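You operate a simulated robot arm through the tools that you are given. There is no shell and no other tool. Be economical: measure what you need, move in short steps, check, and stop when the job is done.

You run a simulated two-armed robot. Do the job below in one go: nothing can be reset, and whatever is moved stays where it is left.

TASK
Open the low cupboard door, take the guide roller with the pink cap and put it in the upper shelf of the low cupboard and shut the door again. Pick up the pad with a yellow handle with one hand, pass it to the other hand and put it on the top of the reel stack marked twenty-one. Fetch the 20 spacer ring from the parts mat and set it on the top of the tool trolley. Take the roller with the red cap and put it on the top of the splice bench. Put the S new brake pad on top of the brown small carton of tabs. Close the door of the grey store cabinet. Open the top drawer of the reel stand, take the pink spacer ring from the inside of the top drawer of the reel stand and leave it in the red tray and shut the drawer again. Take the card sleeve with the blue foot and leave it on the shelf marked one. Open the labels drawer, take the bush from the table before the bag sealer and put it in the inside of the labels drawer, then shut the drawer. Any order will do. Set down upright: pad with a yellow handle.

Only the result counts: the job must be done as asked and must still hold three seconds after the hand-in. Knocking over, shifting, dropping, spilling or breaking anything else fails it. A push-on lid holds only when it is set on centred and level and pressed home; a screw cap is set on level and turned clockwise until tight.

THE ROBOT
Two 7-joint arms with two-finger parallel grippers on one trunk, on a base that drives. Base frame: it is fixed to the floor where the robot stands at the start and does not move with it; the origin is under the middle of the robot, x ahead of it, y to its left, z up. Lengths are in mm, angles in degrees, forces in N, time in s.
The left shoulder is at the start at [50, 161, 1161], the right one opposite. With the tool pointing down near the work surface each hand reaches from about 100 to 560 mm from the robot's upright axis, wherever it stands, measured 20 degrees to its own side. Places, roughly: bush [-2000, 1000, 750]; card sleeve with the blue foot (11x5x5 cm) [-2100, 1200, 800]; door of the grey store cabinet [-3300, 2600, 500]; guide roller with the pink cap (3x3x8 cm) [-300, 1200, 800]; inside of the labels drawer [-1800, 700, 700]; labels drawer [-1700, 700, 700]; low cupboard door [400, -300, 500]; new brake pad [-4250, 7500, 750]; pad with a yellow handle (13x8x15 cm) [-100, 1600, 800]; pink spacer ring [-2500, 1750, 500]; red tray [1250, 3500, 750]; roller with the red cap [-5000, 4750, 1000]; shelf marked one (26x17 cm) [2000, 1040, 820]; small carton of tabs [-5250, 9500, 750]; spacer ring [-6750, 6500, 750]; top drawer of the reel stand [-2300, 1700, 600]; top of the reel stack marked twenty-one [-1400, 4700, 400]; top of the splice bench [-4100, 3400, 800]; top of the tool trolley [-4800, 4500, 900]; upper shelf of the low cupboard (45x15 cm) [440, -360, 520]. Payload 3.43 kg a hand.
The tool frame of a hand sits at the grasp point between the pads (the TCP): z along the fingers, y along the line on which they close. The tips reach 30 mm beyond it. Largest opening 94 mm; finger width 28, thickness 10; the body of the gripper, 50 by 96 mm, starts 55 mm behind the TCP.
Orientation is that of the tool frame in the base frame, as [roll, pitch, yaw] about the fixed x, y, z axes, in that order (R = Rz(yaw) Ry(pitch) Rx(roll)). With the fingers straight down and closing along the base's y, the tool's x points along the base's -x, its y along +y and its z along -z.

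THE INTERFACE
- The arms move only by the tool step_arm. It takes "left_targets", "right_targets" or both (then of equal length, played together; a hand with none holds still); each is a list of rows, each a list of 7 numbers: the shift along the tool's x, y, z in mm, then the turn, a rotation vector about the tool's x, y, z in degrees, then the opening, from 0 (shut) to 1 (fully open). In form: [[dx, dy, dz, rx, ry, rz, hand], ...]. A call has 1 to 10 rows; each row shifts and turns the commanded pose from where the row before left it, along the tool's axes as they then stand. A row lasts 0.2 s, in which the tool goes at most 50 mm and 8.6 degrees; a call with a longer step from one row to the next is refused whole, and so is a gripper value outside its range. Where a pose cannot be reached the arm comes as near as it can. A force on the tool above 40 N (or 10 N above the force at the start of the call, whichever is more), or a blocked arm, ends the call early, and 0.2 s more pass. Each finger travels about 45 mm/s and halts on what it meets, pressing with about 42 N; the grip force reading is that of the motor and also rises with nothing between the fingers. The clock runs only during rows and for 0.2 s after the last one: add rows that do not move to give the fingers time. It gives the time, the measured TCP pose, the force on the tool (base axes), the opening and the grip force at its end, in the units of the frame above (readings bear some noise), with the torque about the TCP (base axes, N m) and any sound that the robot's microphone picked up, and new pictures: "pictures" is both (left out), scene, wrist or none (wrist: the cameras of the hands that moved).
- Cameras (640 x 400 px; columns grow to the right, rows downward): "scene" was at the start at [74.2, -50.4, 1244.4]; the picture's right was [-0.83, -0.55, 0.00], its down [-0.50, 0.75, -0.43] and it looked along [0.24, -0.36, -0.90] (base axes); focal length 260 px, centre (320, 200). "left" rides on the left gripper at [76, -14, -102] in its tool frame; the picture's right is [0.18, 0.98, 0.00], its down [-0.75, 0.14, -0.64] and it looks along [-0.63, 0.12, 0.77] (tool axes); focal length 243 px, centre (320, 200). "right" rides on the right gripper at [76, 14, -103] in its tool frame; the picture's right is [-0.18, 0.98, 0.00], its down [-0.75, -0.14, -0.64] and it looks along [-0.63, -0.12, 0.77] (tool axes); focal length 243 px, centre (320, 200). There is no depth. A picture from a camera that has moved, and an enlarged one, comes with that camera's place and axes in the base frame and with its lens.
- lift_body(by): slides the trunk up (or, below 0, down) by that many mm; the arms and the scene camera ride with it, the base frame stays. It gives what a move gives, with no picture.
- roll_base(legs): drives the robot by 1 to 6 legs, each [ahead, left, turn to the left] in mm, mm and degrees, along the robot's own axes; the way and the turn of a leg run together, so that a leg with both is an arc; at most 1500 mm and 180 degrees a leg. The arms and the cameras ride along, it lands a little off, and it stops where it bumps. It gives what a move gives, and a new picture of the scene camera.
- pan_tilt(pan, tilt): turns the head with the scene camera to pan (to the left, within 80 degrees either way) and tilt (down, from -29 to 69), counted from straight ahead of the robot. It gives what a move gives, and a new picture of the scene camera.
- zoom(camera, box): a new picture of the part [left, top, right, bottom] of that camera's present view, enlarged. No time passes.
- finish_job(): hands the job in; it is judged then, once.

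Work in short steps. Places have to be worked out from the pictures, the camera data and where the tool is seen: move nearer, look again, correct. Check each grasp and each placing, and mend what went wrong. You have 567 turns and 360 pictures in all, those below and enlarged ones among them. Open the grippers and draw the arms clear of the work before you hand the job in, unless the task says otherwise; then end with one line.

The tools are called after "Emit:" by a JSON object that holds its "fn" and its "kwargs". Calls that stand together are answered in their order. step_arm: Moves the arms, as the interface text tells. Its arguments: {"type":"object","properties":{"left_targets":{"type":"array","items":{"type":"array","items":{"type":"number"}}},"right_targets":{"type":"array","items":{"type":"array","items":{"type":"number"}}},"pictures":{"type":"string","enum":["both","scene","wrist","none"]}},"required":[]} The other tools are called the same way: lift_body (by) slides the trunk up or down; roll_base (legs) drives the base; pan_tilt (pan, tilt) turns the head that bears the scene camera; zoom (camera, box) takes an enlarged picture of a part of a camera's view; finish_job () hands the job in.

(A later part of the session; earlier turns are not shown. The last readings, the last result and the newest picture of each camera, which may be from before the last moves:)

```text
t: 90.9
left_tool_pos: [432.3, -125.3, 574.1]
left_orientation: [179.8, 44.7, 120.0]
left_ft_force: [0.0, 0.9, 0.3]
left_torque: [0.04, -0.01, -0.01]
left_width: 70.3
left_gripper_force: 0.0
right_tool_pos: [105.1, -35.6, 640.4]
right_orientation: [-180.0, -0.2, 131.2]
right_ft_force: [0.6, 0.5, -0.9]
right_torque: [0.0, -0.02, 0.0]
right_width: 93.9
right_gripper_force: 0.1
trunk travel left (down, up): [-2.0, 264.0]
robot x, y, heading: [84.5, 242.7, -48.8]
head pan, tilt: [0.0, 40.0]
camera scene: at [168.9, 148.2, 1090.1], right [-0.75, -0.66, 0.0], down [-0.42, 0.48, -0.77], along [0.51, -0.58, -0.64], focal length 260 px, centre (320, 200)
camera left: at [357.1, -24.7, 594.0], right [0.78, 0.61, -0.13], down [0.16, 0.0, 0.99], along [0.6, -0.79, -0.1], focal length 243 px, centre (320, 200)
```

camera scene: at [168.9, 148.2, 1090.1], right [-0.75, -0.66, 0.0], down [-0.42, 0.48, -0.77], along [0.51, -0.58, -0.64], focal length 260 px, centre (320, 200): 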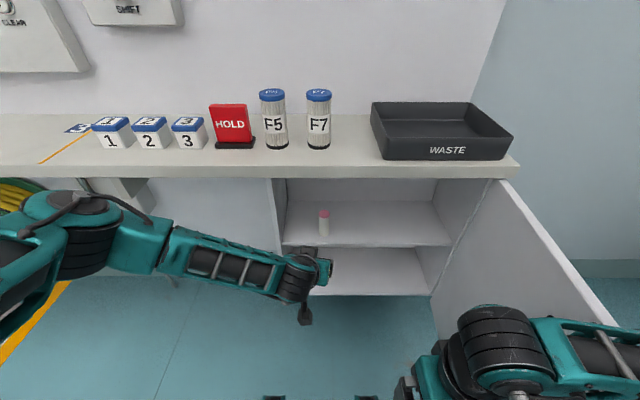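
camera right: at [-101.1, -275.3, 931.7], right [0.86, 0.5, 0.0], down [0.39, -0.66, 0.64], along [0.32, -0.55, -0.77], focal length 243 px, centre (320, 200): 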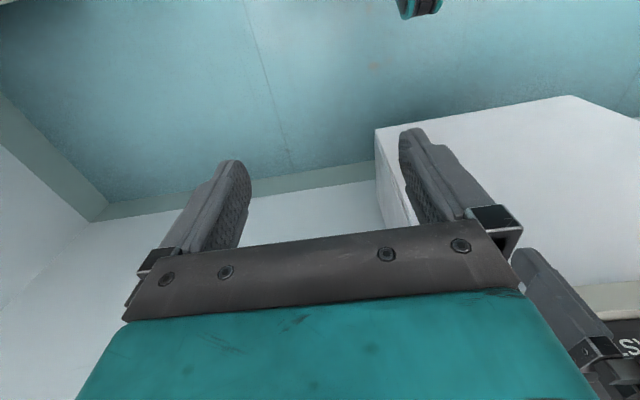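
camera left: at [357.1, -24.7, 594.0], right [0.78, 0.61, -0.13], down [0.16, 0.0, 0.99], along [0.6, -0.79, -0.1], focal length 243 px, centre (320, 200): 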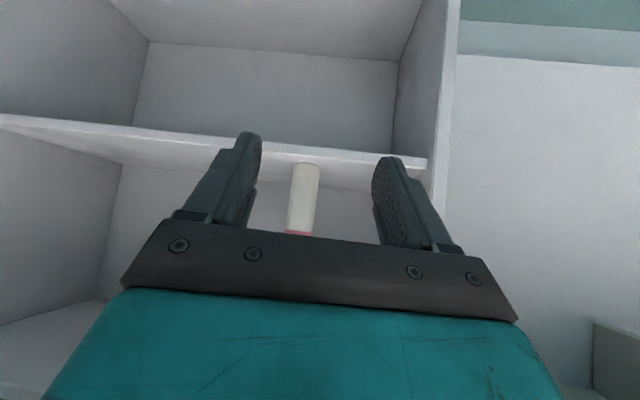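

Guide roller is placed. Now to close the door: I back away, raise the trunk, and look at where the door's edge stands.

Emit:
{"fn": "roll_base", "kwargs": {"legs": [[-200, 0, 0]]}}

Emit:
{"fn": "lift_body", "kwargs": {"by": 235}}

Emit:
{"fn": "pan_tilt", "kwargs": {"pan": -20, "tilt": 50}}

```text
t: 92.5
left_tool_pos: [300.0, 22.7, 573.6]
left_orientation: [179.9, 44.5, 120.0]
left_ft_force: [-0.9, -0.5, 0.4]
left_torque: [-0.03, 0.0, -0.01]
left_width: 70.4
left_gripper_force: 0.1
right_tool_pos: [-24.5, 112.8, 640.8]
right_orientation: [-179.9, -0.1, 131.3]
right_ft_force: [0.3, 0.0, 0.1]
right_torque: [-0.04, 0.01, -0.03]
right_width: 93.9
right_gripper_force: 0.0
trunk travel left (down, up): [-2.0, 264.0]
robot x, y, heading: [-44.9, 390.8, -48.7]
head pan, tilt: [0.0, 40.0]
camera scene: at [37.8, 297.1, 1090.1], right [-0.75, -0.66, 0.0], down [-0.42, 0.48, -0.77], along [0.51, -0.57, -0.64], focal length 260 px, centre (320, 200)
```

scene: 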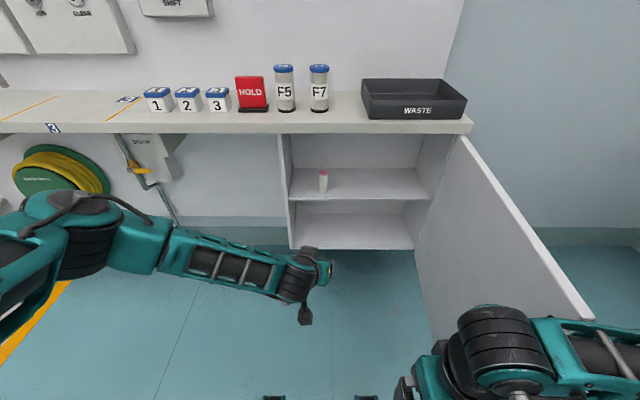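

```text
t: 95.0
left_tool_pos: [301.2, 22.3, 808.8]
left_orientation: [179.8, 44.6, 119.9]
left_ft_force: [-0.3, -0.1, -0.9]
left_torque: [0.01, 0.02, -0.01]
left_width: 70.5
left_gripper_force: 0.1
right_tool_pos: [-24.9, 112.0, 875.2]
right_orientation: [-179.9, -0.1, 131.2]
right_ft_force: [0.0, -0.1, -0.3]
right_torque: [-0.02, -0.01, 0.01]
right_width: 94.2
right_gripper_force: 0.1
trunk travel left (down, up): [-237.0, 29.0]
robot x, y, heading: [-48.1, 388.8, -48.9]
head pan, tilt: [0.0, 40.0]
```

```text
t: 95.8
left_tool_pos: [301.4, 22.4, 808.7]
left_orientation: [-180.0, 44.6, 120.1]
left_ft_force: [-0.1, 0.7, 0.3]
left_torque: [0.02, 0.02, 0.0]
left_width: 70.6
left_gripper_force: 0.1
right_tool_pos: [-24.2, 112.9, 876.3]
right_orientation: [-179.9, -0.1, 131.2]
right_ft_force: [0.4, 0.5, -0.4]
right_torque: [0.01, 0.03, 0.03]
right_width: 94.2
right_gripper_force: 0.0
trunk travel left (down, up): [-237.0, 29.0]
robot x, y, heading: [-45.7, 393.0, -48.6]
head pan, tilt: [-20.0, 50.0]
camera scene: at [9.7, 289.2, 1310.9], right [-0.93, -0.37, 0.0], down [-0.28, 0.71, -0.64], along [0.23, -0.6, -0.77], focal length 260 px, centre (320, 200)
```

scene: 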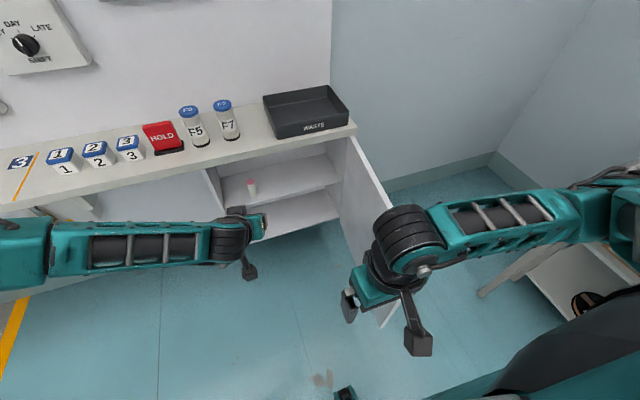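

Door stands about 82° open, its handle face to the right. I retract the left hand, shift right and turn slightly so that the right hand can reach over to the door's outer side.

Emit:
{"fn": "step_arm", "kwargs": {"left_targets": [[14, 15, -42, 0, 0, 0, 0.7], [14, 15, -42, 0, 0, 0, 0.7], [14, 15, -42, 0, 0, 0, 0.7]], "pictures": "none"}}

Emit:
{"fn": "roll_base", "kwargs": {"legs": [[0, -140, 0], [0, 0, -15]]}}

```text
t: 96.6
left_tool_pos: [278.3, 144.9, 872.9]
left_orientation: [179.5, 44.4, 120.1]
left_ft_force: [-0.1, -0.5, 0.4]
left_torque: [-0.03, -0.02, 0.0]
left_width: 65.9
left_gripper_force: 0.2
left hand out of reach, approached as far as the arm can: row 3
right_tool_pos: [-24.5, 113.5, 876.4]
right_orientation: [-179.9, -0.1, 131.2]
right_ft_force: [0.1, 0.3, 0.6]
right_torque: [-0.04, 0.01, 0.04]
right_width: 94.0
right_gripper_force: 0.0
trunk travel left (down, up): [-237.0, 29.0]
robot x, y, heading: [-47.0, 386.6, -48.7]
head pan, tilt: [-20.0, 50.0]
```

```text
t: 98.8
left_tool_pos: [98.5, -24.0, 872.5]
left_orientation: [179.5, 44.3, 105.0]
left_ft_force: [0.2, -0.1, 0.8]
left_torque: [0.03, 0.01, 0.01]
left_width: 65.8
left_gripper_force: 0.0
right_tool_pos: [-201.5, 24.9, 876.7]
right_orientation: [180.0, -0.1, 116.2]
right_ft_force: [-0.1, -0.8, -0.3]
right_torque: [-0.02, -0.02, 0.01]
right_width: 94.1
right_gripper_force: 0.0
trunk travel left (down, up): [-237.0, 29.0]
robot x, y, heading: [-147.5, 298.2, -63.5]
head pan, tilt: [-20.0, 50.0]
camera scene: at [-123.5, 186.2, 1310.9], right [-0.99, -0.11, 0.0], down [-0.08, 0.76, -0.64], along [0.07, -0.64, -0.77], focal length 260 px, centre (320, 200)
```

scene: 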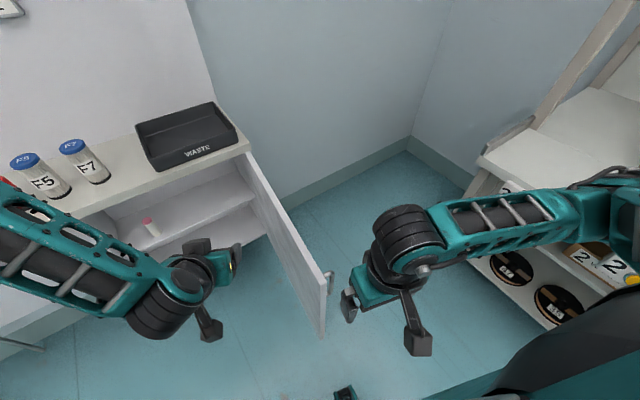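

The door edge, handle and right hand are visible. With the hand above the door height I move it forward 316 mm along the door's outer side.

Emit:
{"fn": "step_arm", "kwargs": {"right_targets": [[-40, -4, 0, 0, 0, 0, 0], [-40, -4, 0, 0, 0, 0, 0], [-40, -4, 0, 0, 0, 0, 0], [-40, -4, 0, 0, 0, 0, 0], [-40, -4, 0, 0, 0, 0, 0], [-40, -4, 0, 0, 0, 0, 0], [-40, -4, 0, 0, 0, 0, 0], [-36, 0, 0, 0, 0, 0, 0]], "pictures": "scene"}}

```text
t: 100.6
left_tool_pos: [97.9, -23.2, 872.4]
left_orientation: [179.5, 44.4, 105.0]
left_ft_force: [0.1, -0.8, 0.1]
left_torque: [0.01, 0.01, 0.0]
left_width: 65.9
left_gripper_force: 0.1
right_tool_pos: [-87.2, -270.6, 875.5]
right_orientation: [-179.9, -0.2, 116.3]
right_ft_force: [0.3, 0.4, 0.1]
right_torque: [0.02, 0.01, -0.01]
right_width: 0.0
right_gripper_force: 33.0
trunk travel left (down, up): [-237.0, 29.0]
robot x, y, heading: [-149.7, 296.6, -63.3]
head pan, tilt: [-20.0, 50.0]
camera scene: at [-122.9, 186.1, 1310.9], right [-0.99, -0.11, 0.0], down [-0.09, 0.76, -0.64], along [0.07, -0.64, -0.77], focal length 260 px, centre (320, 200)
```

scene: 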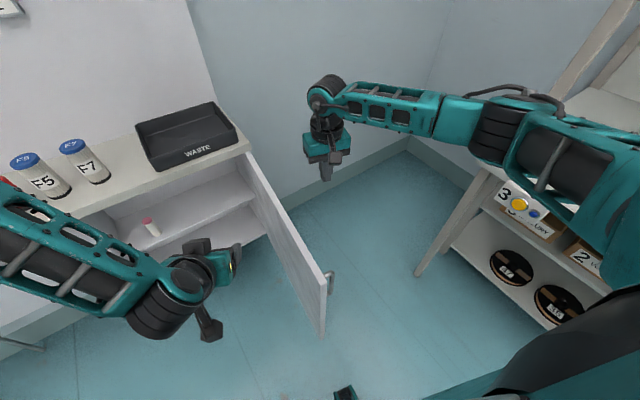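

Right hand is on the outer side. I raise the left hand 160 mm so the door can pass beneath it, then lower the trunk 150.

Emit:
{"fn": "step_arm", "kwargs": {"left_targets": [[-28, 0, -28, 0, 0, 0, 0], [-28, 0, -28, 0, 0, 0, 0], [-28, 0, -28, 0, 0, 0, 0], [-28, 0, -28, 0, 0, 0, 0]], "pictures": "none"}}

Emit:
{"fn": "lift_body", "kwargs": {"by": -150}}

Emit:
{"fn": "step_arm", "kwargs": {"right_targets": [[0, 30, 0, 0, 0, 0, 0], [0, 30, 0, 0, 0, 0, 0], [0, 30, 0, 0, 0, 0, 0], [0, 30, 0, 0, 0, 0, 0], [0, 30, 0, 0, 0, 0, 0]], "pictures": "scene"}}

```text
t: 101.6
left_tool_pos: [98.6, -26.2, 1031.8]
left_orientation: [179.5, 44.3, 105.0]
left_ft_force: [-0.1, -0.2, 0.6]
left_torque: [0.02, 0.01, -0.02]
left_width: 0.0
left_gripper_force: 19.5
right_tool_pos: [-87.0, -271.2, 875.8]
right_orientation: [-180.0, -0.1, 116.3]
right_ft_force: [0.6, 0.0, -0.3]
right_torque: [-0.04, 0.0, 0.02]
right_width: 0.2
right_gripper_force: 33.4
trunk travel left (down, up): [-237.0, 29.0]
robot x, y, heading: [-151.2, 301.9, -63.6]
head pan, tilt: [-20.0, 50.0]
```

```text
t: 103.4
left_tool_pos: [97.6, -25.6, 880.9]
left_orientation: [179.4, 44.3, 105.0]
left_ft_force: [-0.8, 0.1, 0.9]
left_torque: [-0.04, -0.01, -0.02]
left_width: 0.0
left_gripper_force: 33.2
right_tool_pos: [-88.1, -270.6, 726.3]
right_orientation: [-180.0, -0.2, 116.1]
right_ft_force: [0.1, 0.1, 0.1]
right_torque: [-0.02, 0.03, 0.04]
right_width: 0.0
right_gripper_force: 33.1
trunk travel left (down, up): [-87.0, 179.0]
robot x, y, heading: [-152.8, 299.3, -63.5]
head pan, tilt: [-20.0, 50.0]
```

```text
t: 104.2
left_tool_pos: [96.4, -26.3, 880.7]
left_orientation: [179.6, 44.3, 104.9]
left_ft_force: [0.3, -0.3, 0.3]
left_torque: [-0.04, 0.0, 0.01]
left_width: 0.0
left_gripper_force: 33.3
right_tool_pos: [-26.1, -242.7, 725.2]
right_orientation: [-178.7, -0.3, 115.6]
right_ft_force: [-1.1, -1.2, 1.1]
right_torque: [0.05, -0.09, 0.01]
right_width: 0.1
right_gripper_force: 32.9
trunk travel left (down, up): [-87.0, 179.0]
robot x, y, heading: [-149.2, 299.7, -63.8]
head pan, tilt: [-20.0, 50.0]
stopped in row 3 (right hand): the force on the tool passed its limit (the readings are from after the stop); the commanded pose is now the measured one
camera scene: at [-122.9, 186.4, 1160.8], right [-0.99, -0.11, 0.0], down [-0.08, 0.76, -0.64], along [0.07, -0.64, -0.77], focal length 260 px, centre (320, 200)
```

scene: 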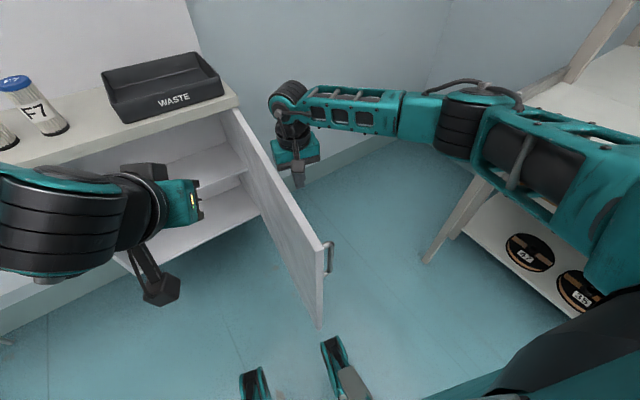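

It touched the door; pushing nearer the free edge and slower will need less force.

Emit:
{"fn": "step_arm", "kwargs": {"right_targets": [[0, -15, 0, 0, 0, 0, 0], [35, -5, 0, 0, 0, 0, 0], [35, -5, 0, 0, 0, 0, 0], [0, 15, 0, 0, 0, 0, 0], [0, 15, 0, 0, 0, 0, 0], [0, 15, 0, 0, 0, 0, 0], [0, 15, 0, 0, 0, 0, 0], [0, 15, 0, 0, 0, 0, 0]], "pictures": "scene"}}

```text
t: 105.3
left_tool_pos: [97.1, -26.1, 879.6]
left_orientation: [179.5, 44.3, 105.0]
left_ft_force: [0.5, 0.1, -0.5]
left_torque: [0.02, -0.02, -0.04]
left_width: 0.0
left_gripper_force: 33.1
right_tool_pos: [-66.3, -184.4, 725.0]
right_orientation: [-177.7, -0.6, 115.3]
right_ft_force: [-3.9, -3.0, -0.7]
right_torque: [0.15, -0.22, 0.09]
right_width: 0.0
right_gripper_force: 32.6
trunk travel left (down, up): [-87.0, 179.0]
robot x, y, heading: [-150.3, 300.8, -63.6]
head pan, tilt: [-20.0, 50.0]
stopped in row 5 (right hand): the force on the tool passed its limit (the readings are from after the stop); the commanded pose is now the measured one
camera scene: at [-123.4, 186.7, 1160.8], right [-0.99, -0.11, 0.0], down [-0.08, 0.76, -0.64], along [0.07, -0.64, -0.77], focal length 260 px, centre (320, 200)
```

scene: 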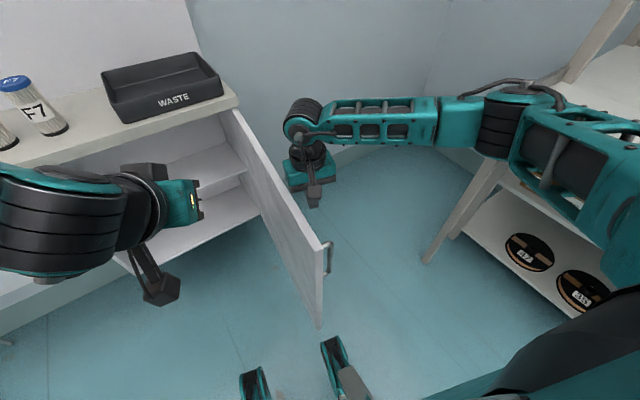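

Residual force is small and the door hasn't moved; I push with smaller steps.

Emit:
{"fn": "step_arm", "kwargs": {"right_targets": [[0, 4, 0, 0, 0, 0, 0], [0, 4, 0, 0, 0, 0, 0], [0, 4, 0, 0, 0, 0, 0], [0, 4, 0, 0, 0, 0, 0]], "pictures": "none"}}

Emit:
{"fn": "zoom", "kwargs": {"camera": "scene", "box": [200, 80, 400, 205]}}

```text
t: 105.9
left_tool_pos: [95.9, -24.8, 880.7]
left_orientation: [179.6, 44.4, 104.9]
left_ft_force: [0.6, 0.1, -0.2]
left_torque: [0.02, 0.0, 0.02]
left_width: 0.5
left_gripper_force: 33.0
right_tool_pos: [-65.4, -185.8, 724.7]
right_orientation: [-177.0, -0.7, 114.8]
right_ft_force: [-5.1, -3.3, 0.6]
right_torque: [0.27, -0.27, 0.1]
right_width: 0.0
right_gripper_force: 33.0
trunk travel left (down, up): [-87.0, 179.0]
robot x, y, heading: [-150.3, 301.0, -63.9]
head pan, tilt: [-20.0, 50.0]
stopped in row 3 (right hand): the force on the tool passed its limit (the readings are from after the stop); the commanded pose is now the measured one
```

```text
3.20 times, centred on (300, 142) of scene
camera zoom: at [-124.3, 187.0, 1160.8], right [-0.99, -0.11, 0.0], down [-0.08, 0.76, -0.64], along [0.07, -0.64, -0.77], focal length 832 px, centre (384, 384)
```

zoom: 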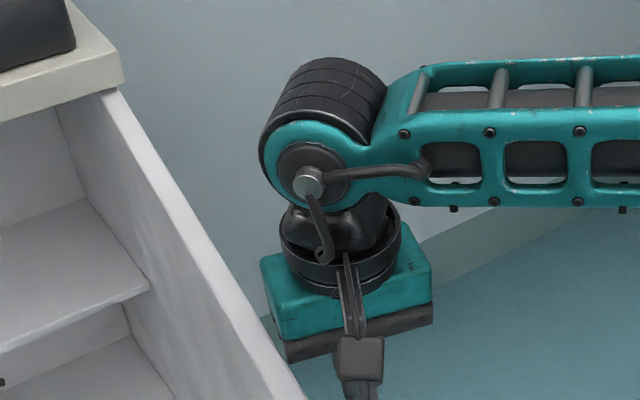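

The door needs more leverage. I back off, move the hand to the free edge and push there.

Emit:
{"fn": "step_arm", "kwargs": {"right_targets": [[0, -30, -5, 0, 0, 0, 0], [0, -30, -5, 0, 0, 0, 0], [35, -10, 0, 0, 0, 0, 0], [35, 0, 0, 0, 0, 0, 0], [30, 0, 0, 0, 0, 0, 0]], "pictures": "scene"}}

```text
t: 107.1
left_tool_pos: [96.1, -26.2, 881.4]
left_orientation: [179.5, 44.3, 104.9]
left_ft_force: [-0.5, 0.8, -0.2]
left_torque: [0.02, -0.01, 0.01]
left_width: 0.0
left_gripper_force: 32.9
right_tool_pos: [-169.5, -122.8, 739.4]
right_orientation: [-177.1, -0.6, 114.9]
right_ft_force: [-0.1, 0.1, -0.2]
right_torque: [-0.02, 0.0, 0.01]
right_width: 0.0
right_gripper_force: 33.4
trunk travel left (down, up): [-87.0, 179.0]
robot x, y, heading: [-154.2, 298.1, -63.7]
head pan, tilt: [-20.0, 50.0]
camera scene: at [-124.4, 187.0, 1160.9], right [-0.99, -0.11, 0.0], down [-0.08, 0.76, -0.64], along [0.07, -0.64, -0.77], focal length 260 px, centre (320, 200)
```

scene: 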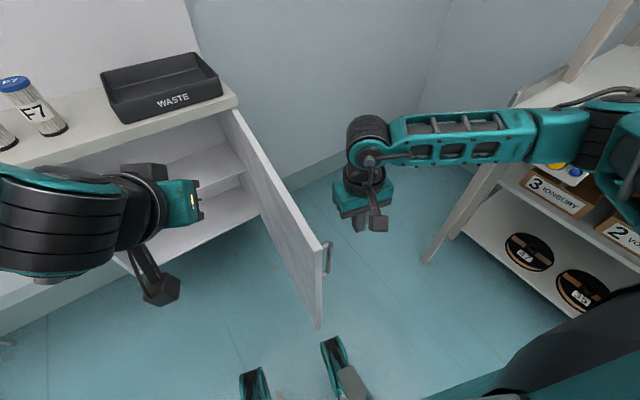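

Hand is beside the door's free edge. I sweep it left towards the edge, then keep on in smaller steps.

Emit:
{"fn": "step_arm", "kwargs": {"right_targets": [[25, 15, 0, 0, 0, 0, 0], [0, 15, 0, 0, 0, 0, 0], [0, 10, 0, 0, 0, 0, 0], [0, 10, 0, 0, 0, 0, 0], [0, 10, 0, 0, 0, 0, 0], [0, 10, 0, 0, 0, 0, 0], [0, 10, 0, 0, 0, 0, 0], [0, 10, 0, 0, 0, 0, 0], [0, 10, 0, 0, 0, 0, 0]], "pictures": "scene"}}

```text
t: 109.0
left_tool_pos: [95.6, -25.5, 880.4]
left_orientation: [179.5, 44.4, 104.8]
left_ft_force: [0.0, 0.0, 0.5]
left_torque: [-0.01, 0.02, -0.06]
left_width: 0.0
left_gripper_force: 32.2
right_tool_pos: [-104.9, -64.1, 735.7]
right_orientation: [-175.9, -0.8, 114.7]
right_ft_force: [-9.5, -3.7, 3.6]
right_torque: [0.26, -0.42, 0.14]
right_width: 0.1
right_gripper_force: 33.1
trunk travel left (down, up): [-87.0, 179.0]
robot x, y, heading: [-150.2, 300.1, -63.9]
head pan, tilt: [-20.0, 50.0]
stopped in row 9 (right hand): the force on the tool passed its limit (the readings are from after the stop); the commanded pose is now the measured one
camera scene: at [-124.5, 187.3, 1160.9], right [-0.99, -0.11, 0.0], down [-0.08, 0.76, -0.64], along [0.07, -0.64, -0.77], focal length 260 px, centre (320, 200)
```

scene: 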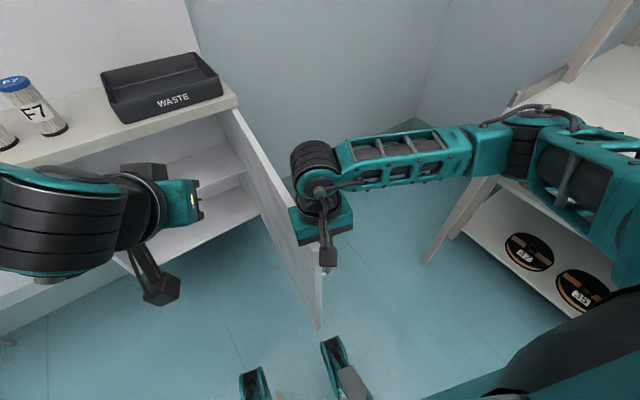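

The door's bottom is likely meeting my base. I pull the hand off, back the base 150 mm, and push again with the hand reaching further.

Emit:
{"fn": "step_arm", "kwargs": {"right_targets": [[0, -30, 0, 3.5, 0, 0, 0]], "pictures": "none"}}

Emit:
{"fn": "roll_base", "kwargs": {"legs": [[-150, 0, 0]]}}

Emit:
{"fn": "step_arm", "kwargs": {"right_targets": [[-35, 0, 0, 0, 0, 0, 0], [-35, 0, 0, 0, 0, 0, 0], [-35, 0, 0, 0, 0, 0, 0], [-35, 0, 0, 0, 0, 0, 0], [0, 15, 0, 0, 0, 0, 0], [0, 12, 0, 0, 0, 0, 0], [0, 12, 0, 0, 0, 0, 0], [0, 12, 0, 0, 0, 0, 0], [0, 12, 0, 0, 0, 0, 0], [0, 12, 0, 0, 0, 0, 0]], "pictures": "scene"}}

```text
t: 109.4
left_tool_pos: [96.7, -25.8, 880.9]
left_orientation: [179.5, 44.3, 104.9]
left_ft_force: [0.8, 0.0, 0.7]
left_torque: [0.01, -0.02, -0.03]
left_width: 0.0
left_gripper_force: 33.0
right_tool_pos: [-131.0, -76.3, 737.3]
right_orientation: [-172.6, -0.8, 114.6]
right_ft_force: [-0.5, -0.6, -0.3]
right_torque: [0.0, -0.05, -0.02]
right_width: 0.1
right_gripper_force: 33.3
trunk travel left (down, up): [-87.0, 179.0]
robot x, y, heading: [-150.6, 296.4, -63.8]
head pan, tilt: [-20.0, 50.0]
```

```text
t: 110.8
left_tool_pos: [29.3, 106.6, 880.7]
left_orientation: [179.5, 44.3, 104.8]
left_ft_force: [0.3, 0.1, 0.6]
left_torque: [0.04, 0.0, -0.02]
left_width: 0.0
left_gripper_force: 32.7
right_tool_pos: [-197.0, 57.8, 738.1]
right_orientation: [-172.5, -0.8, 114.6]
right_ft_force: [0.2, 0.0, 0.2]
right_torque: [0.01, 0.02, 0.01]
right_width: 0.2
right_gripper_force: 32.8
trunk travel left (down, up): [-87.0, 179.0]
robot x, y, heading: [-215.2, 434.3, -63.8]
head pan, tilt: [-20.0, 50.0]
camera scene: at [-190.0, 320.6, 1161.0], right [-0.99, -0.11, 0.0], down [-0.08, 0.76, -0.64], along [0.07, -0.64, -0.77], focal length 260 px, centre (320, 200)
```

scene: 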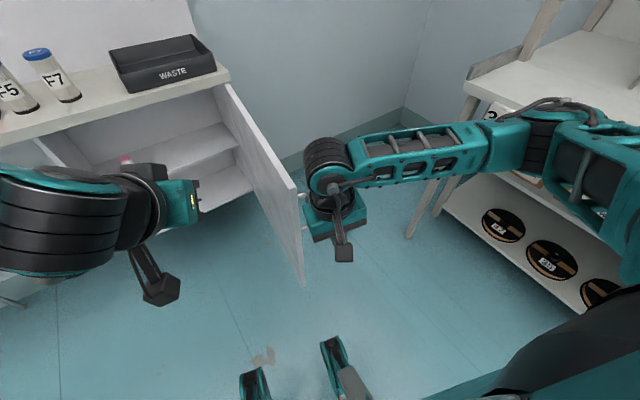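

```text
t: 112.9
left_tool_pos: [31.1, 108.4, 881.7]
left_orientation: [179.4, 44.5, 104.8]
left_ft_force: [-0.4, 0.9, -1.0]
left_torque: [0.0, 0.01, 0.0]
left_width: 0.0
left_gripper_force: 33.3
right_tool_pos: [-74.8, -42.1, 733.6]
right_orientation: [-173.2, -0.3, 114.9]
right_ft_force: [-1.8, 4.6, 14.1]
right_torque: [-0.24, -0.9, 0.34]
right_width: 0.1
right_gripper_force: 33.1
trunk travel left (down, up): [-87.0, 179.0]
robot x, y, heading: [-220.4, 432.1, -63.9]
head pan, tilt: [-20.0, 50.0]
stopped in row 10 (right hand): the force on the tool passed its limit (the readings are from after the stop); the commanded pose is now the measured one
camera scene: at [-190.4, 321.8, 1160.7], right [-0.99, -0.11, 0.0], down [-0.08, 0.76, -0.64], along [0.07, -0.64, -0.77], focal length 260 px, centre (320, 200)
```

scene: 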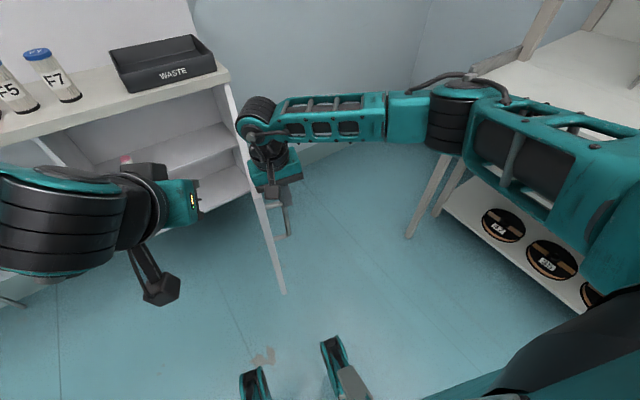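

The door moves now. I raise the hand 10 mm and keep pushing.

Emit:
{"fn": "step_arm", "kwargs": {"right_targets": [[0, -5, -10, 0, 0, 0, 0], [0, 10, 0, 0, 0, 0, 0], [0, 12, 0, 0, 0, 0, 0], [0, 12, 0, 0, 0, 0, 0], [0, 12, 0, 0, 0, 0, 0], [0, 12, 0, 0, 0, 0, 0], [0, 12, 0, 0, 0, 0, 0], [0, 12, 0, 0, 0, 0, 0], [0, 12, 0, 0, 0, 0, 0], [0, 12, 0, 0, 0, 0, 0]], "pictures": "scene"}}

```text
t: 115.1
left_tool_pos: [29.9, 106.9, 881.1]
left_orientation: [179.3, 44.4, 104.9]
left_ft_force: [-0.4, 0.6, 0.3]
left_torque: [0.02, -0.02, 0.0]
left_width: 0.0
left_gripper_force: 32.9
right_tool_pos: [16.4, -3.6, 731.7]
right_orientation: [-173.1, -0.1, 114.4]
right_ft_force: [2.1, -16.4, 27.0]
right_torque: [1.87, -0.58, -1.23]
right_width: 0.0
right_gripper_force: 33.1
trunk travel left (down, up): [-87.0, 179.0]
robot x, y, heading: [-213.1, 432.7, -64.0]
head pan, tilt: [-20.0, 50.0]
camera scene: at [-190.7, 320.7, 1161.4], right [-0.99, -0.11, 0.0], down [-0.08, 0.76, -0.64], along [0.07, -0.64, -0.77], focal length 260 px, centre (320, 200)
```

scene: 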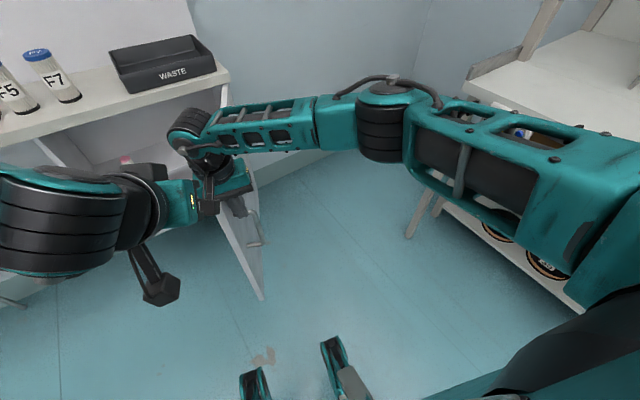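

The door closes; the left hand is in the way, so I move it left and up before continuing.

Emit:
{"fn": "step_arm", "kwargs": {"left_targets": [[-10, 40, -10, 0, 0, 0, 0], [-10, 40, -10, 0, 0, 0, 0], [-10, 40, -10, 0, 0, 0, 0], [0, 40, 0, 0, 0, 0, 0]], "right_targets": [[0, -5, -8, 0, 0, 0, 0], [0, 0, -8, 0, 0, 0, 0], [0, 0, 0, 0, 0, 0, 0], [0, 0, 0, 0, 0, 0, 0]], "pictures": "scene"}}

```text
t: 116.1
left_tool_pos: [185.1, 148.3, 924.8]
left_orientation: [179.5, 44.5, 104.8]
left_ft_force: [-0.8, 0.8, 0.2]
left_torque: [0.02, 0.05, -0.01]
left_width: 0.0
left_gripper_force: 33.3
right_tool_pos: [12.6, -0.9, 744.0]
right_orientation: [-172.9, -0.6, 114.8]
right_ft_force: [0.3, 0.2, 0.0]
right_torque: [0.02, -0.01, 0.0]
right_width: 0.0
right_gripper_force: 33.3
trunk travel left (down, up): [-87.0, 179.0]
robot x, y, heading: [-218.8, 431.1, -64.0]
head pan, tilt: [-20.0, 50.0]
camera scene: at [-189.8, 320.7, 1160.9], right [-0.99, -0.11, 0.0], down [-0.08, 0.76, -0.64], along [0.07, -0.64, -0.77], focal length 260 px, centre (320, 200)
```

scene: 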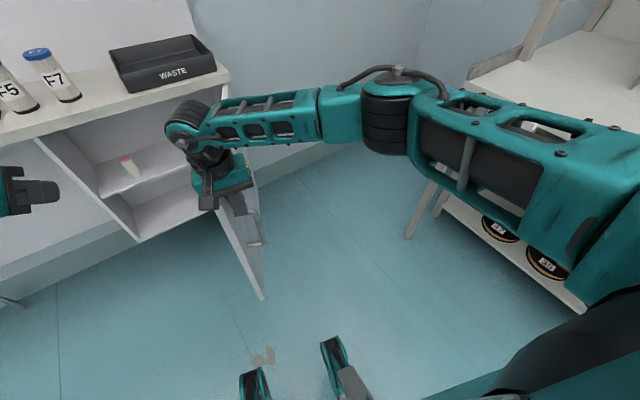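

Continue pushing along the closing arc.

Emit:
{"fn": "step_arm", "kwargs": {"right_targets": [[0, 15, 0, 0, 0, 0, 0], [-2, 14, 0, 0, 0, 0, 0], [-3, 14, 0, 0, 0, 0, 0], [-4, 13, 0, 0, 0, 0, 0], [-5, 13, 0, 0, 0, 0, 0], [-6, 12, 0, 0, 0, 0, 0], [-7, 12, 0, 0, 0, 0, 0], [-8, 12, 0, 0, 0, 0, 0], [-9, 11, 0, 0, 0, 0, 0], [-10, 10, 0, 0, 0, 0, 0]], "pictures": "scene"}}

```text
t: 118.3
left_tool_pos: [184.7, 147.2, 924.3]
left_orientation: [179.5, 44.3, 104.7]
left_ft_force: [0.2, -0.6, -0.6]
left_torque: [-0.01, 0.04, 0.01]
left_width: 0.0
left_gripper_force: 32.9
right_tool_pos: [93.9, 17.7, 735.7]
right_orientation: [-173.0, -0.4, 114.8]
right_ft_force: [-0.4, 0.1, 1.0]
right_torque: [0.02, -0.02, 0.0]
right_width: 0.0
right_gripper_force: 33.1
right hand out of reach, approached as far as the arm can: row 7, 8, 9, 10
trunk travel left (down, up): [-87.0, 179.0]
robot x, y, heading: [-215.7, 433.1, -63.9]
head pan, tilt: [-20.0, 50.0]
camera scene: at [-189.9, 320.5, 1160.9], right [-0.99, -0.11, 0.0], down [-0.08, 0.76, -0.64], along [0.07, -0.64, -0.77], focal length 260 px, centre (320, 200)
```

scene: 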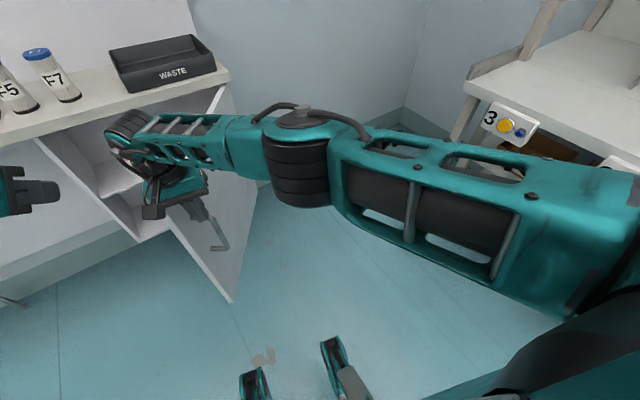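

Arm is at its limit; I use the base, driving left and slightly forward, with the hand pushing the door.

Emit:
{"fn": "roll_base", "kwargs": {"legs": [[60, 140, 0]]}}

```text
t: 119.7
left_tool_pos: [336.0, 155.0, 923.0]
left_orientation: [179.4, 44.3, 104.8]
left_ft_force: [0.7, 0.0, 0.6]
left_torque: [-0.02, 0.03, -0.01]
left_width: 0.0
left_gripper_force: 32.8
right_tool_pos: [246.9, 26.4, 734.7]
right_orientation: [-173.0, -0.5, 114.8]
right_ft_force: [0.3, 0.3, 0.5]
right_torque: [0.01, 0.01, -0.02]
right_width: 0.0
right_gripper_force: 33.3
trunk travel left (down, up): [-87.0, 179.0]
robot x, y, heading: [-65.5, 438.6, -63.9]
head pan, tilt: [-20.0, 50.0]
camera scene: at [-38.2, 328.1, 1160.9], right [-0.99, -0.11, 0.0], down [-0.08, 0.76, -0.64], along [0.07, -0.64, -0.77], focal length 260 px, centre (320, 200)
```

scene: 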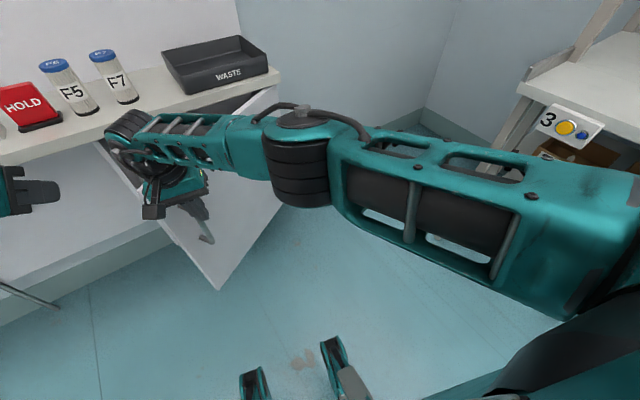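

Door is around 42° open. I drive further forward-left with the hand on it.

Emit:
{"fn": "roll_base", "kwargs": {"legs": [[148, 125, 0]]}}

```text
t: 121.2
left_tool_pos: [511.0, 76.5, 923.1]
left_orientation: [179.5, 44.4, 104.9]
left_ft_force: [-0.4, 0.1, 0.5]
left_torque: [-0.01, 0.01, -0.01]
left_width: 0.0
left_gripper_force: 33.2
right_tool_pos: [423.7, -52.1, 736.3]
right_orientation: [-173.0, -0.5, 114.9]
right_ft_force: [0.2, 0.8, -0.4]
right_torque: [0.01, 0.01, 0.02]
right_width: 0.0
right_gripper_force: 33.1
trunk travel left (down, up): [-87.0, 179.0]
robot x, y, heading: [114.5, 363.3, -63.7]
head pan, tilt: [-20.0, 50.0]
camera scene: at [137.6, 249.9, 1160.9], right [-0.99, -0.11, 0.0], down [-0.08, 0.76, -0.64], along [0.07, -0.64, -0.77], focal length 260 px, centre (320, 200)
```

scene: 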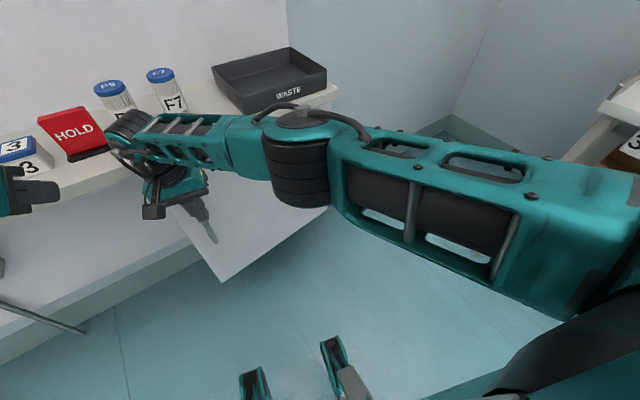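

Nearly shut. The vertical hand would soon meet the counter, so I push 40 mm more and then change to the tilted left hand.

Emit:
{"fn": "roll_base", "kwargs": {"legs": [[40, 15, 0], [-200, 0, 0], [0, 0, 15]]}}

```text
t: 124.2
left_tool_pos: [514.9, 339.2, 924.7]
left_orientation: [179.4, 44.3, 120.0]
left_ft_force: [-0.6, 0.5, -0.2]
left_torque: [-0.02, -0.01, 0.0]
left_width: 0.0
left_gripper_force: 32.6
right_tool_pos: [462.5, 192.5, 735.6]
right_orientation: [-173.0, -0.5, 129.8]
right_ft_force: [-0.1, 0.1, 0.0]
right_torque: [-0.01, 0.03, -0.03]
right_width: 0.1
right_gripper_force: 33.1
trunk travel left (down, up): [-87.0, 179.0]
robot x, y, heading: [53.0, 512.5, -48.9]
head pan, tilt: [-20.0, 50.0]
camera scene: at [108.9, 410.4, 1160.9], right [-0.93, -0.36, 0.0], down [-0.28, 0.71, -0.64], along [0.23, -0.6, -0.77], focal length 260 px, centre (320, 200)
```

scene: 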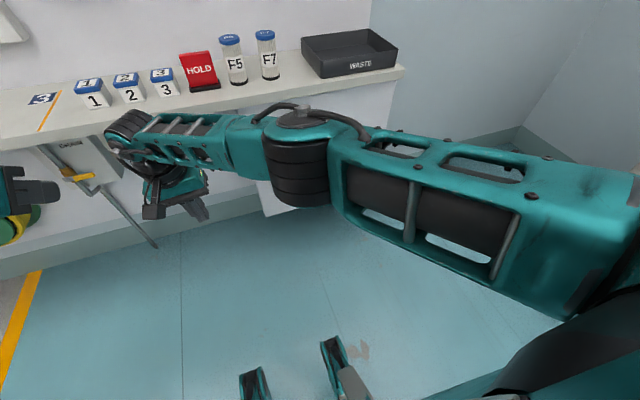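

I tuck the right arm back, shift the base right, and lower the trunk, so that the left hand can finish.

Emit:
{"fn": "step_arm", "kwargs": {"right_targets": [[30, -38, 0, 0, 0, 0, 0], [30, -38, 0, 0, 0, 0, 0], [30, -38, 0, 0, 0, 0, 0], [30, -38, 0, 0, 0, 0, 0], [30, -38, 0, 0, 0, 0, 0], [30, -38, 0, 0, 0, 0, 0], [30, -38, 0, -3, 0, 0, 0], [30, -38, 0, -4, 0, 0, 0], [25, -35, 0, 0, 0, 0, 0], [25, -35, 0, 0, 0, 0, 0]], "pictures": "none"}}

Emit:
{"fn": "roll_base", "kwargs": {"legs": [[0, -200, 0]]}}

Emit:
{"fn": "lift_body", "kwargs": {"by": -85}}

Emit:
{"fn": "step_arm", "kwargs": {"left_targets": [[28, -45, 10, 0, -2, 0, 0], [28, -45, 10, 0, -2, 0, 0], [28, -45, 10, 0, -2, 0, 0], [28, -40, 10, 0, -2, 0, 0], [28, 0, 25, 0, 0, 0, 0], [28, 0, 25, 0, 0, 0, 0]], "pictures": "scene"}}

```text
t: 126.4
left_tool_pos: [515.2, 341.4, 923.0]
left_orientation: [179.5, 44.4, 120.0]
left_ft_force: [-0.4, 0.3, 0.4]
left_torque: [-0.01, -0.02, 0.01]
left_width: 0.0
left_gripper_force: 33.0
right_tool_pos: [5.3, 153.3, 759.3]
right_orientation: [-180.0, -0.5, 129.8]
right_ft_force: [-0.1, 0.3, -0.1]
right_torque: [-0.01, 0.03, 0.0]
right_width: 0.0
right_gripper_force: 33.1
right hand out of reach, approached as far as the arm can: row 9, 10
trunk travel left (down, up): [-87.0, 179.0]
robot x, y, heading: [52.0, 512.3, -48.9]
head pan, tilt: [-20.0, 50.0]
```

```text
t: 128.0
left_tool_pos: [364.8, 209.6, 923.5]
left_orientation: [179.5, 44.2, 119.8]
left_ft_force: [-0.3, 0.5, 0.0]
left_torque: [0.04, 0.0, 0.02]
left_width: 0.2
left_gripper_force: 33.0
right_tool_pos: [-144.1, 23.1, 757.6]
right_orientation: [180.0, -0.6, 129.8]
right_ft_force: [0.0, 0.2, 0.0]
right_torque: [0.04, 0.01, 0.02]
right_width: 0.2
right_gripper_force: 32.7
trunk travel left (down, up): [-87.0, 179.0]
robot x, y, heading: [-99.4, 380.4, -48.6]
head pan, tilt: [-20.0, 50.0]
camera scene: at [-41.4, 278.9, 1160.9], right [-0.93, -0.36, 0.0], down [-0.28, 0.71, -0.64], along [0.23, -0.6, -0.77], focal length 260 px, centre (320, 200)
```

scene: 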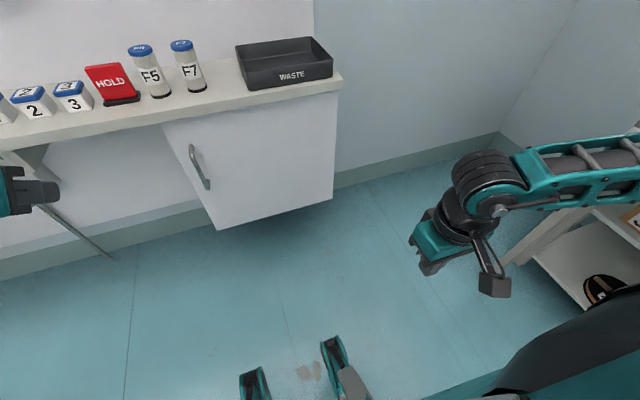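

```text
t: 129.2
left_tool_pos: [365.8, 208.4, 838.3]
left_orientation: [179.6, 44.4, 119.8]
left_ft_force: [0.7, 0.6, -0.7]
left_torque: [-0.01, -0.01, 0.02]
left_width: 0.1
left_gripper_force: 33.4
right_tool_pos: [-143.9, 23.2, 674.0]
right_orientation: [180.0, -0.5, 129.8]
right_ft_force: [-0.5, 0.4, 0.0]
right_torque: [0.01, -0.01, 0.0]
right_width: 0.1
right_gripper_force: 33.4
trunk travel left (down, up): [-2.0, 264.0]
robot x, y, heading: [-95.8, 379.3, -48.9]
head pan, tilt: [-20.0, 50.0]
```

```text
refused: row 1 steps farther than a row can; nothing moved
```

The door looks shut or nearly so; I look closer.

Emit:
{"fn": "pan_tilt", "kwargs": {"pan": 0, "tilt": 40}}

Emit:
{"fn": "zoom", "kwargs": {"camera": "scene", "box": [240, 100, 480, 250]}}

```text
t: 130.0
left_tool_pos: [364.3, 209.4, 838.0]
left_orientation: [179.5, 44.3, 119.7]
left_ft_force: [0.1, -0.2, 0.1]
left_torque: [-0.03, 0.02, -0.02]
left_width: 0.0
left_gripper_force: 32.9
right_tool_pos: [-142.8, 22.8, 672.9]
right_orientation: [-180.0, -0.5, 129.9]
right_ft_force: [1.2, -0.1, -0.3]
right_torque: [-0.01, 0.01, 0.02]
right_width: 0.0
right_gripper_force: 33.3
trunk travel left (down, up): [-2.0, 264.0]
robot x, y, heading: [-96.5, 381.8, -49.1]
head pan, tilt: [0.0, 40.0]
camera scene: at [-13.1, 286.8, 1090.1], right [-0.75, -0.66, 0.0], down [-0.42, 0.48, -0.77], along [0.5, -0.58, -0.64], focal length 260 px, centre (320, 200)
```

scene: 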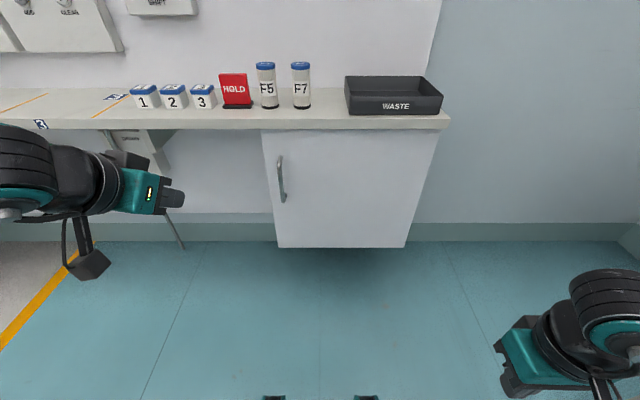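

```text
2.67 times, centred on (360, 175) of scene
camera zoom: at [-13.1, 286.8, 1090.1], right [-0.75, -0.66, 0.0], down [-0.42, 0.48, -0.77], along [0.5, -0.58, -0.64], focal length 694 px, centre (213, 267)
```

zoom: 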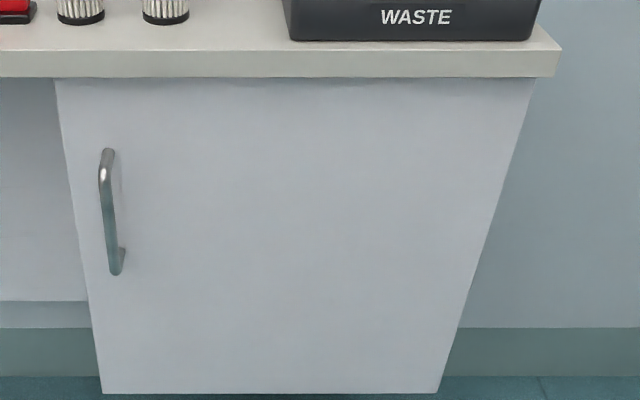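

The door is fully shut and looks as at the start. Next the yellow-handled pad: I raise the trunk and drive round the left end of the table to its far side.

Emit:
{"fn": "lift_body", "kwargs": {"by": 200}}

Emit:
{"fn": "roll_base", "kwargs": {"legs": [[0, -130, 0], [-825, 0, 0], [-825, 0, 0], [0, 950, 0]]}}

```text
t: 132.2
left_tool_pos: [364.5, 209.2, 1039.1]
left_orientation: [179.5, 44.3, 119.9]
left_ft_force: [0.2, -0.3, 0.3]
left_torque: [-0.02, 0.01, 0.02]
left_width: 0.0
left_gripper_force: 33.4
right_tool_pos: [-143.1, 23.2, 873.3]
right_orientation: [179.9, -0.6, 129.7]
right_ft_force: [-0.1, -0.8, -0.3]
right_torque: [-0.01, 0.05, 0.0]
right_width: 0.0
right_gripper_force: 33.1
trunk travel left (down, up): [-202.0, 64.0]
robot x, y, heading: [-96.8, 383.5, -48.9]
head pan, tilt: [0.0, 40.0]
```

```text
t: 146.0
left_tool_pos: [-92.7, 1981.0, 1039.8]
left_orientation: [179.5, 44.3, 119.5]
left_ft_force: [-0.6, -0.2, 0.2]
left_torque: [-0.02, 0.0, 0.01]
left_width: 0.1
left_gripper_force: 32.9
right_tool_pos: [-601.9, 1799.6, 873.1]
right_orientation: [-180.0, -0.7, 129.5]
right_ft_force: [-0.1, 0.1, 1.1]
right_torque: [0.01, -0.01, -0.02]
right_width: 0.0
right_gripper_force: 32.8
trunk travel left (down, up): [-202.0, 64.0]
robot x, y, heading: [-554.4, 2157.6, -49.2]
head pan, tilt: [0.0, 40.0]
camera scene: at [-470.1, 2062.1, 1290.1], right [-0.76, -0.65, 0.0], down [-0.42, 0.49, -0.77], along [0.5, -0.58, -0.64], focal length 260 px, centre (320, 200)
```

scene: 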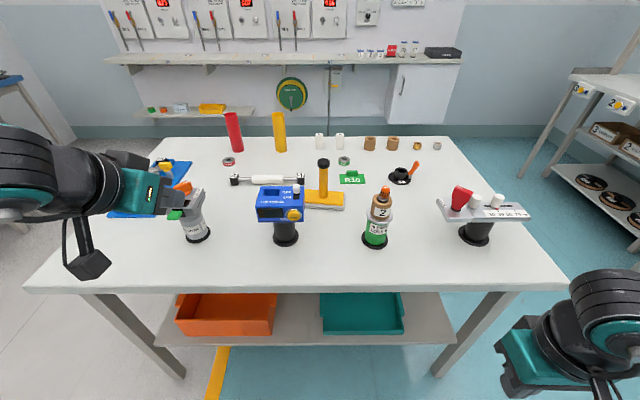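

I have a clear view of the pad from the far side. I enlarge it to see the handle's shape.

Emit:
{"fn": "zoom", "kwargs": {"camera": "scene", "box": [240, 130, 432, 250]}}

```text
3.33 times, centred on (336, 190) of scene
camera zoom: at [-470.1, 2062.1, 1290.1], right [-0.76, -0.65, 0.0], down [-0.42, 0.49, -0.77], along [0.5, -0.58, -0.64], focal length 867 px, centre (267, 233)
```

zoom: 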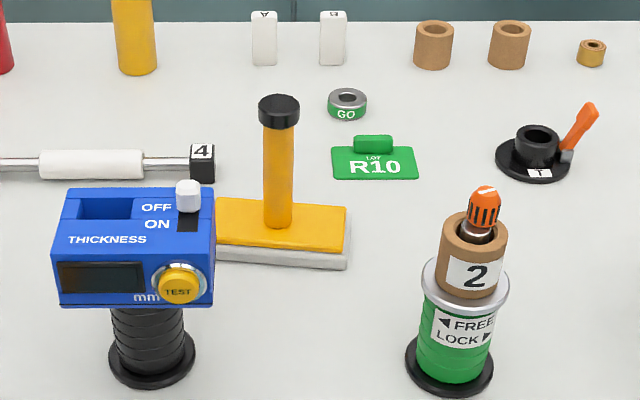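

Pad: base ~35 mm, yellow handle ~27 mm thick up to ~125 mm, black cap above. I roll 100 mm nearer and swing the left hand over with a smaller tilt.

Emit:
{"fn": "roll_base", "kwargs": {"legs": [[100, 0, 0]]}}

Emit:
{"fn": "step_arm", "kwargs": {"left_targets": [[0, -48, 0, -3.9, 0, -3.9, 0.5], [0, -48, 0, -3.9, 0, -3.9, 1], [0, -48, 0, 0, 7, 0, 1], [0, -48, 0, 0, 7, 0, 1], [0, -45, 0, 0, 0, 0, 1]]}}

```text
t: 147.2
left_tool_pos: [-26.5, 1904.7, 1038.1]
left_orientation: [179.5, 44.2, 119.5]
left_ft_force: [0.1, -0.9, 0.2]
left_torque: [-0.01, -0.03, -0.02]
left_width: 0.0
left_gripper_force: 33.6
right_tool_pos: [-537.0, 1723.2, 873.6]
right_orientation: [-179.9, -0.6, 129.4]
right_ft_force: [0.7, 0.6, 0.1]
right_torque: [0.02, 0.0, -0.01]
right_width: 0.0
right_gripper_force: 32.7
trunk travel left (down, up): [-202.0, 64.0]
robot x, y, heading: [-483.8, 2079.2, -49.2]
head pan, tilt: [0.0, 40.0]
camera scene: at [-404.4, 1985.6, 1290.0], right [-0.76, -0.65, 0.0], down [-0.42, 0.49, -0.77], along [0.5, -0.58, -0.64], focal length 260 px, centre (320, 200)
```

scene: 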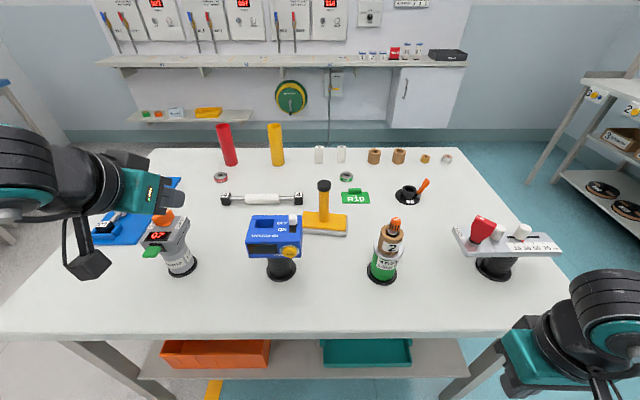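

```text
t: 148.3
left_tool_pos: [-216.1, 1761.6, 1036.6]
left_orientation: [179.4, 30.3, 130.6]
left_ft_force: [-0.4, -0.7, 0.5]
left_torque: [0.03, -0.01, -0.03]
left_width: 93.9
left_gripper_force: 0.1
right_tool_pos: [-537.8, 1723.0, 873.3]
right_orientation: [-180.0, -0.7, 129.5]
right_ft_force: [-0.8, -0.4, 0.6]
right_torque: [-0.02, 0.02, 0.02]
right_width: 0.0
right_gripper_force: 32.9
trunk travel left (down, up): [-202.0, 64.0]
robot x, y, heading: [-486.7, 2081.4, -49.6]
head pan, tilt: [0.0, 40.0]
camera scene: at [-405.5, 1985.7, 1290.1], right [-0.76, -0.65, 0.0], down [-0.42, 0.49, -0.77], along [0.5, -0.58, -0.64], focal length 260 px, centre (320, 200)
camera left: at [-303.3, 1840.7, 1086.6], right [0.64, 0.76, -0.08], down [0.31, -0.16, 0.94], along [0.7, -0.63, -0.34], focal length 243 px, centre (320, 200)
```

scene: 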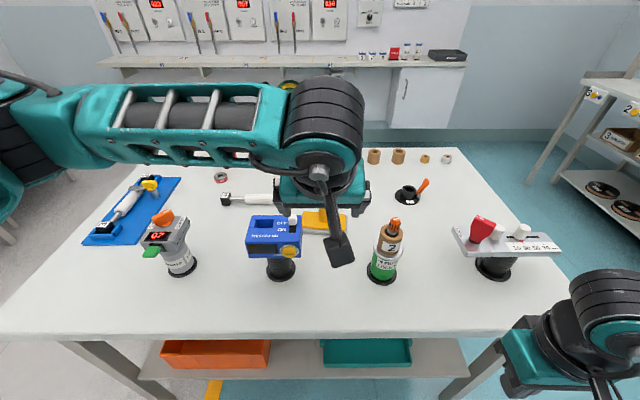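
left: 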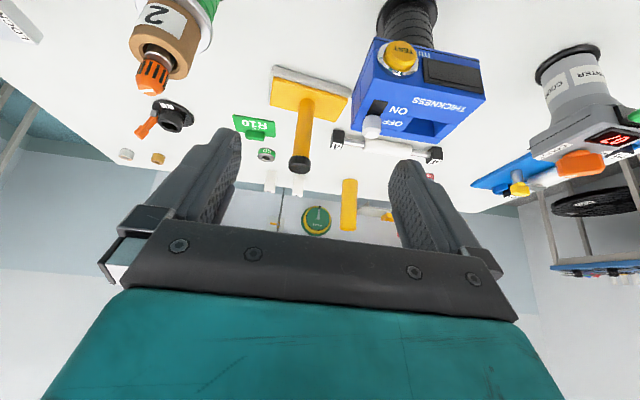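

Handle is at about (-88,1602), 205 mm ahead of the hand. I move over it first, staying high.

Emit:
{"fn": "step_arm", "kwargs": {"left_targets": [[-29.5, -1.4, 31, 0, 0, 0, 1], [-29.5, -1.4, 31, 0, 0, 0, 1], [-29.5, -1.4, 31, 0, 0, 0, 1], [-29.5, -1.4, 31, 0, 0, 0, 1], [-29.5, -1.4, 31, 0, 0, 0, 1]]}}

```text
t: 149.6
left_tool_pos: [-85.2, 1601.2, 977.1]
left_orientation: [179.4, 30.4, 130.5]
left_ft_force: [0.2, -0.4, 0.4]
left_torque: [0.0, 0.02, -0.02]
left_width: 94.0
left_gripper_force: 0.1
right_tool_pos: [-538.0, 1723.0, 873.8]
right_orientation: [-180.0, -0.6, 129.4]
right_ft_force: [-0.5, 0.3, 1.1]
right_torque: [-0.01, 0.01, 0.04]
right_width: 0.0
right_gripper_force: 33.0
trunk travel left (down, up): [-202.0, 64.0]
robot x, y, heading: [-485.1, 2081.6, -49.2]
head pan, tilt: [0.0, 40.0]
camera scene: at [-405.0, 1985.7, 1290.0], right [-0.76, -0.65, 0.0], down [-0.42, 0.49, -0.77], along [0.5, -0.58, -0.64], focal length 260 px, centre (320, 200)
camera left: at [-172.7, 1680.2, 1027.5], right [0.64, 0.76, -0.08], down [0.31, -0.16, 0.94], along [0.7, -0.63, -0.34], focal length 243 px, centre (320, 200)
```

scene: 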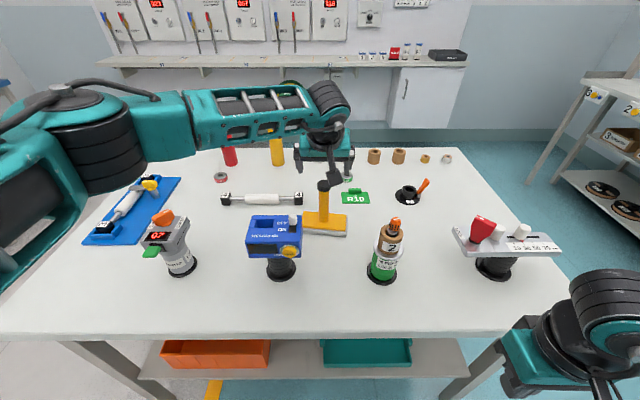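
left: 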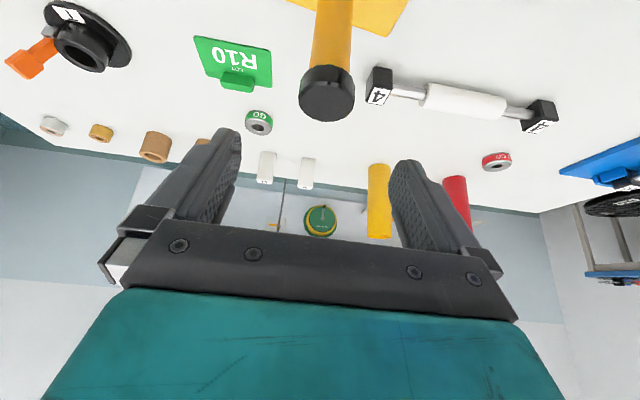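

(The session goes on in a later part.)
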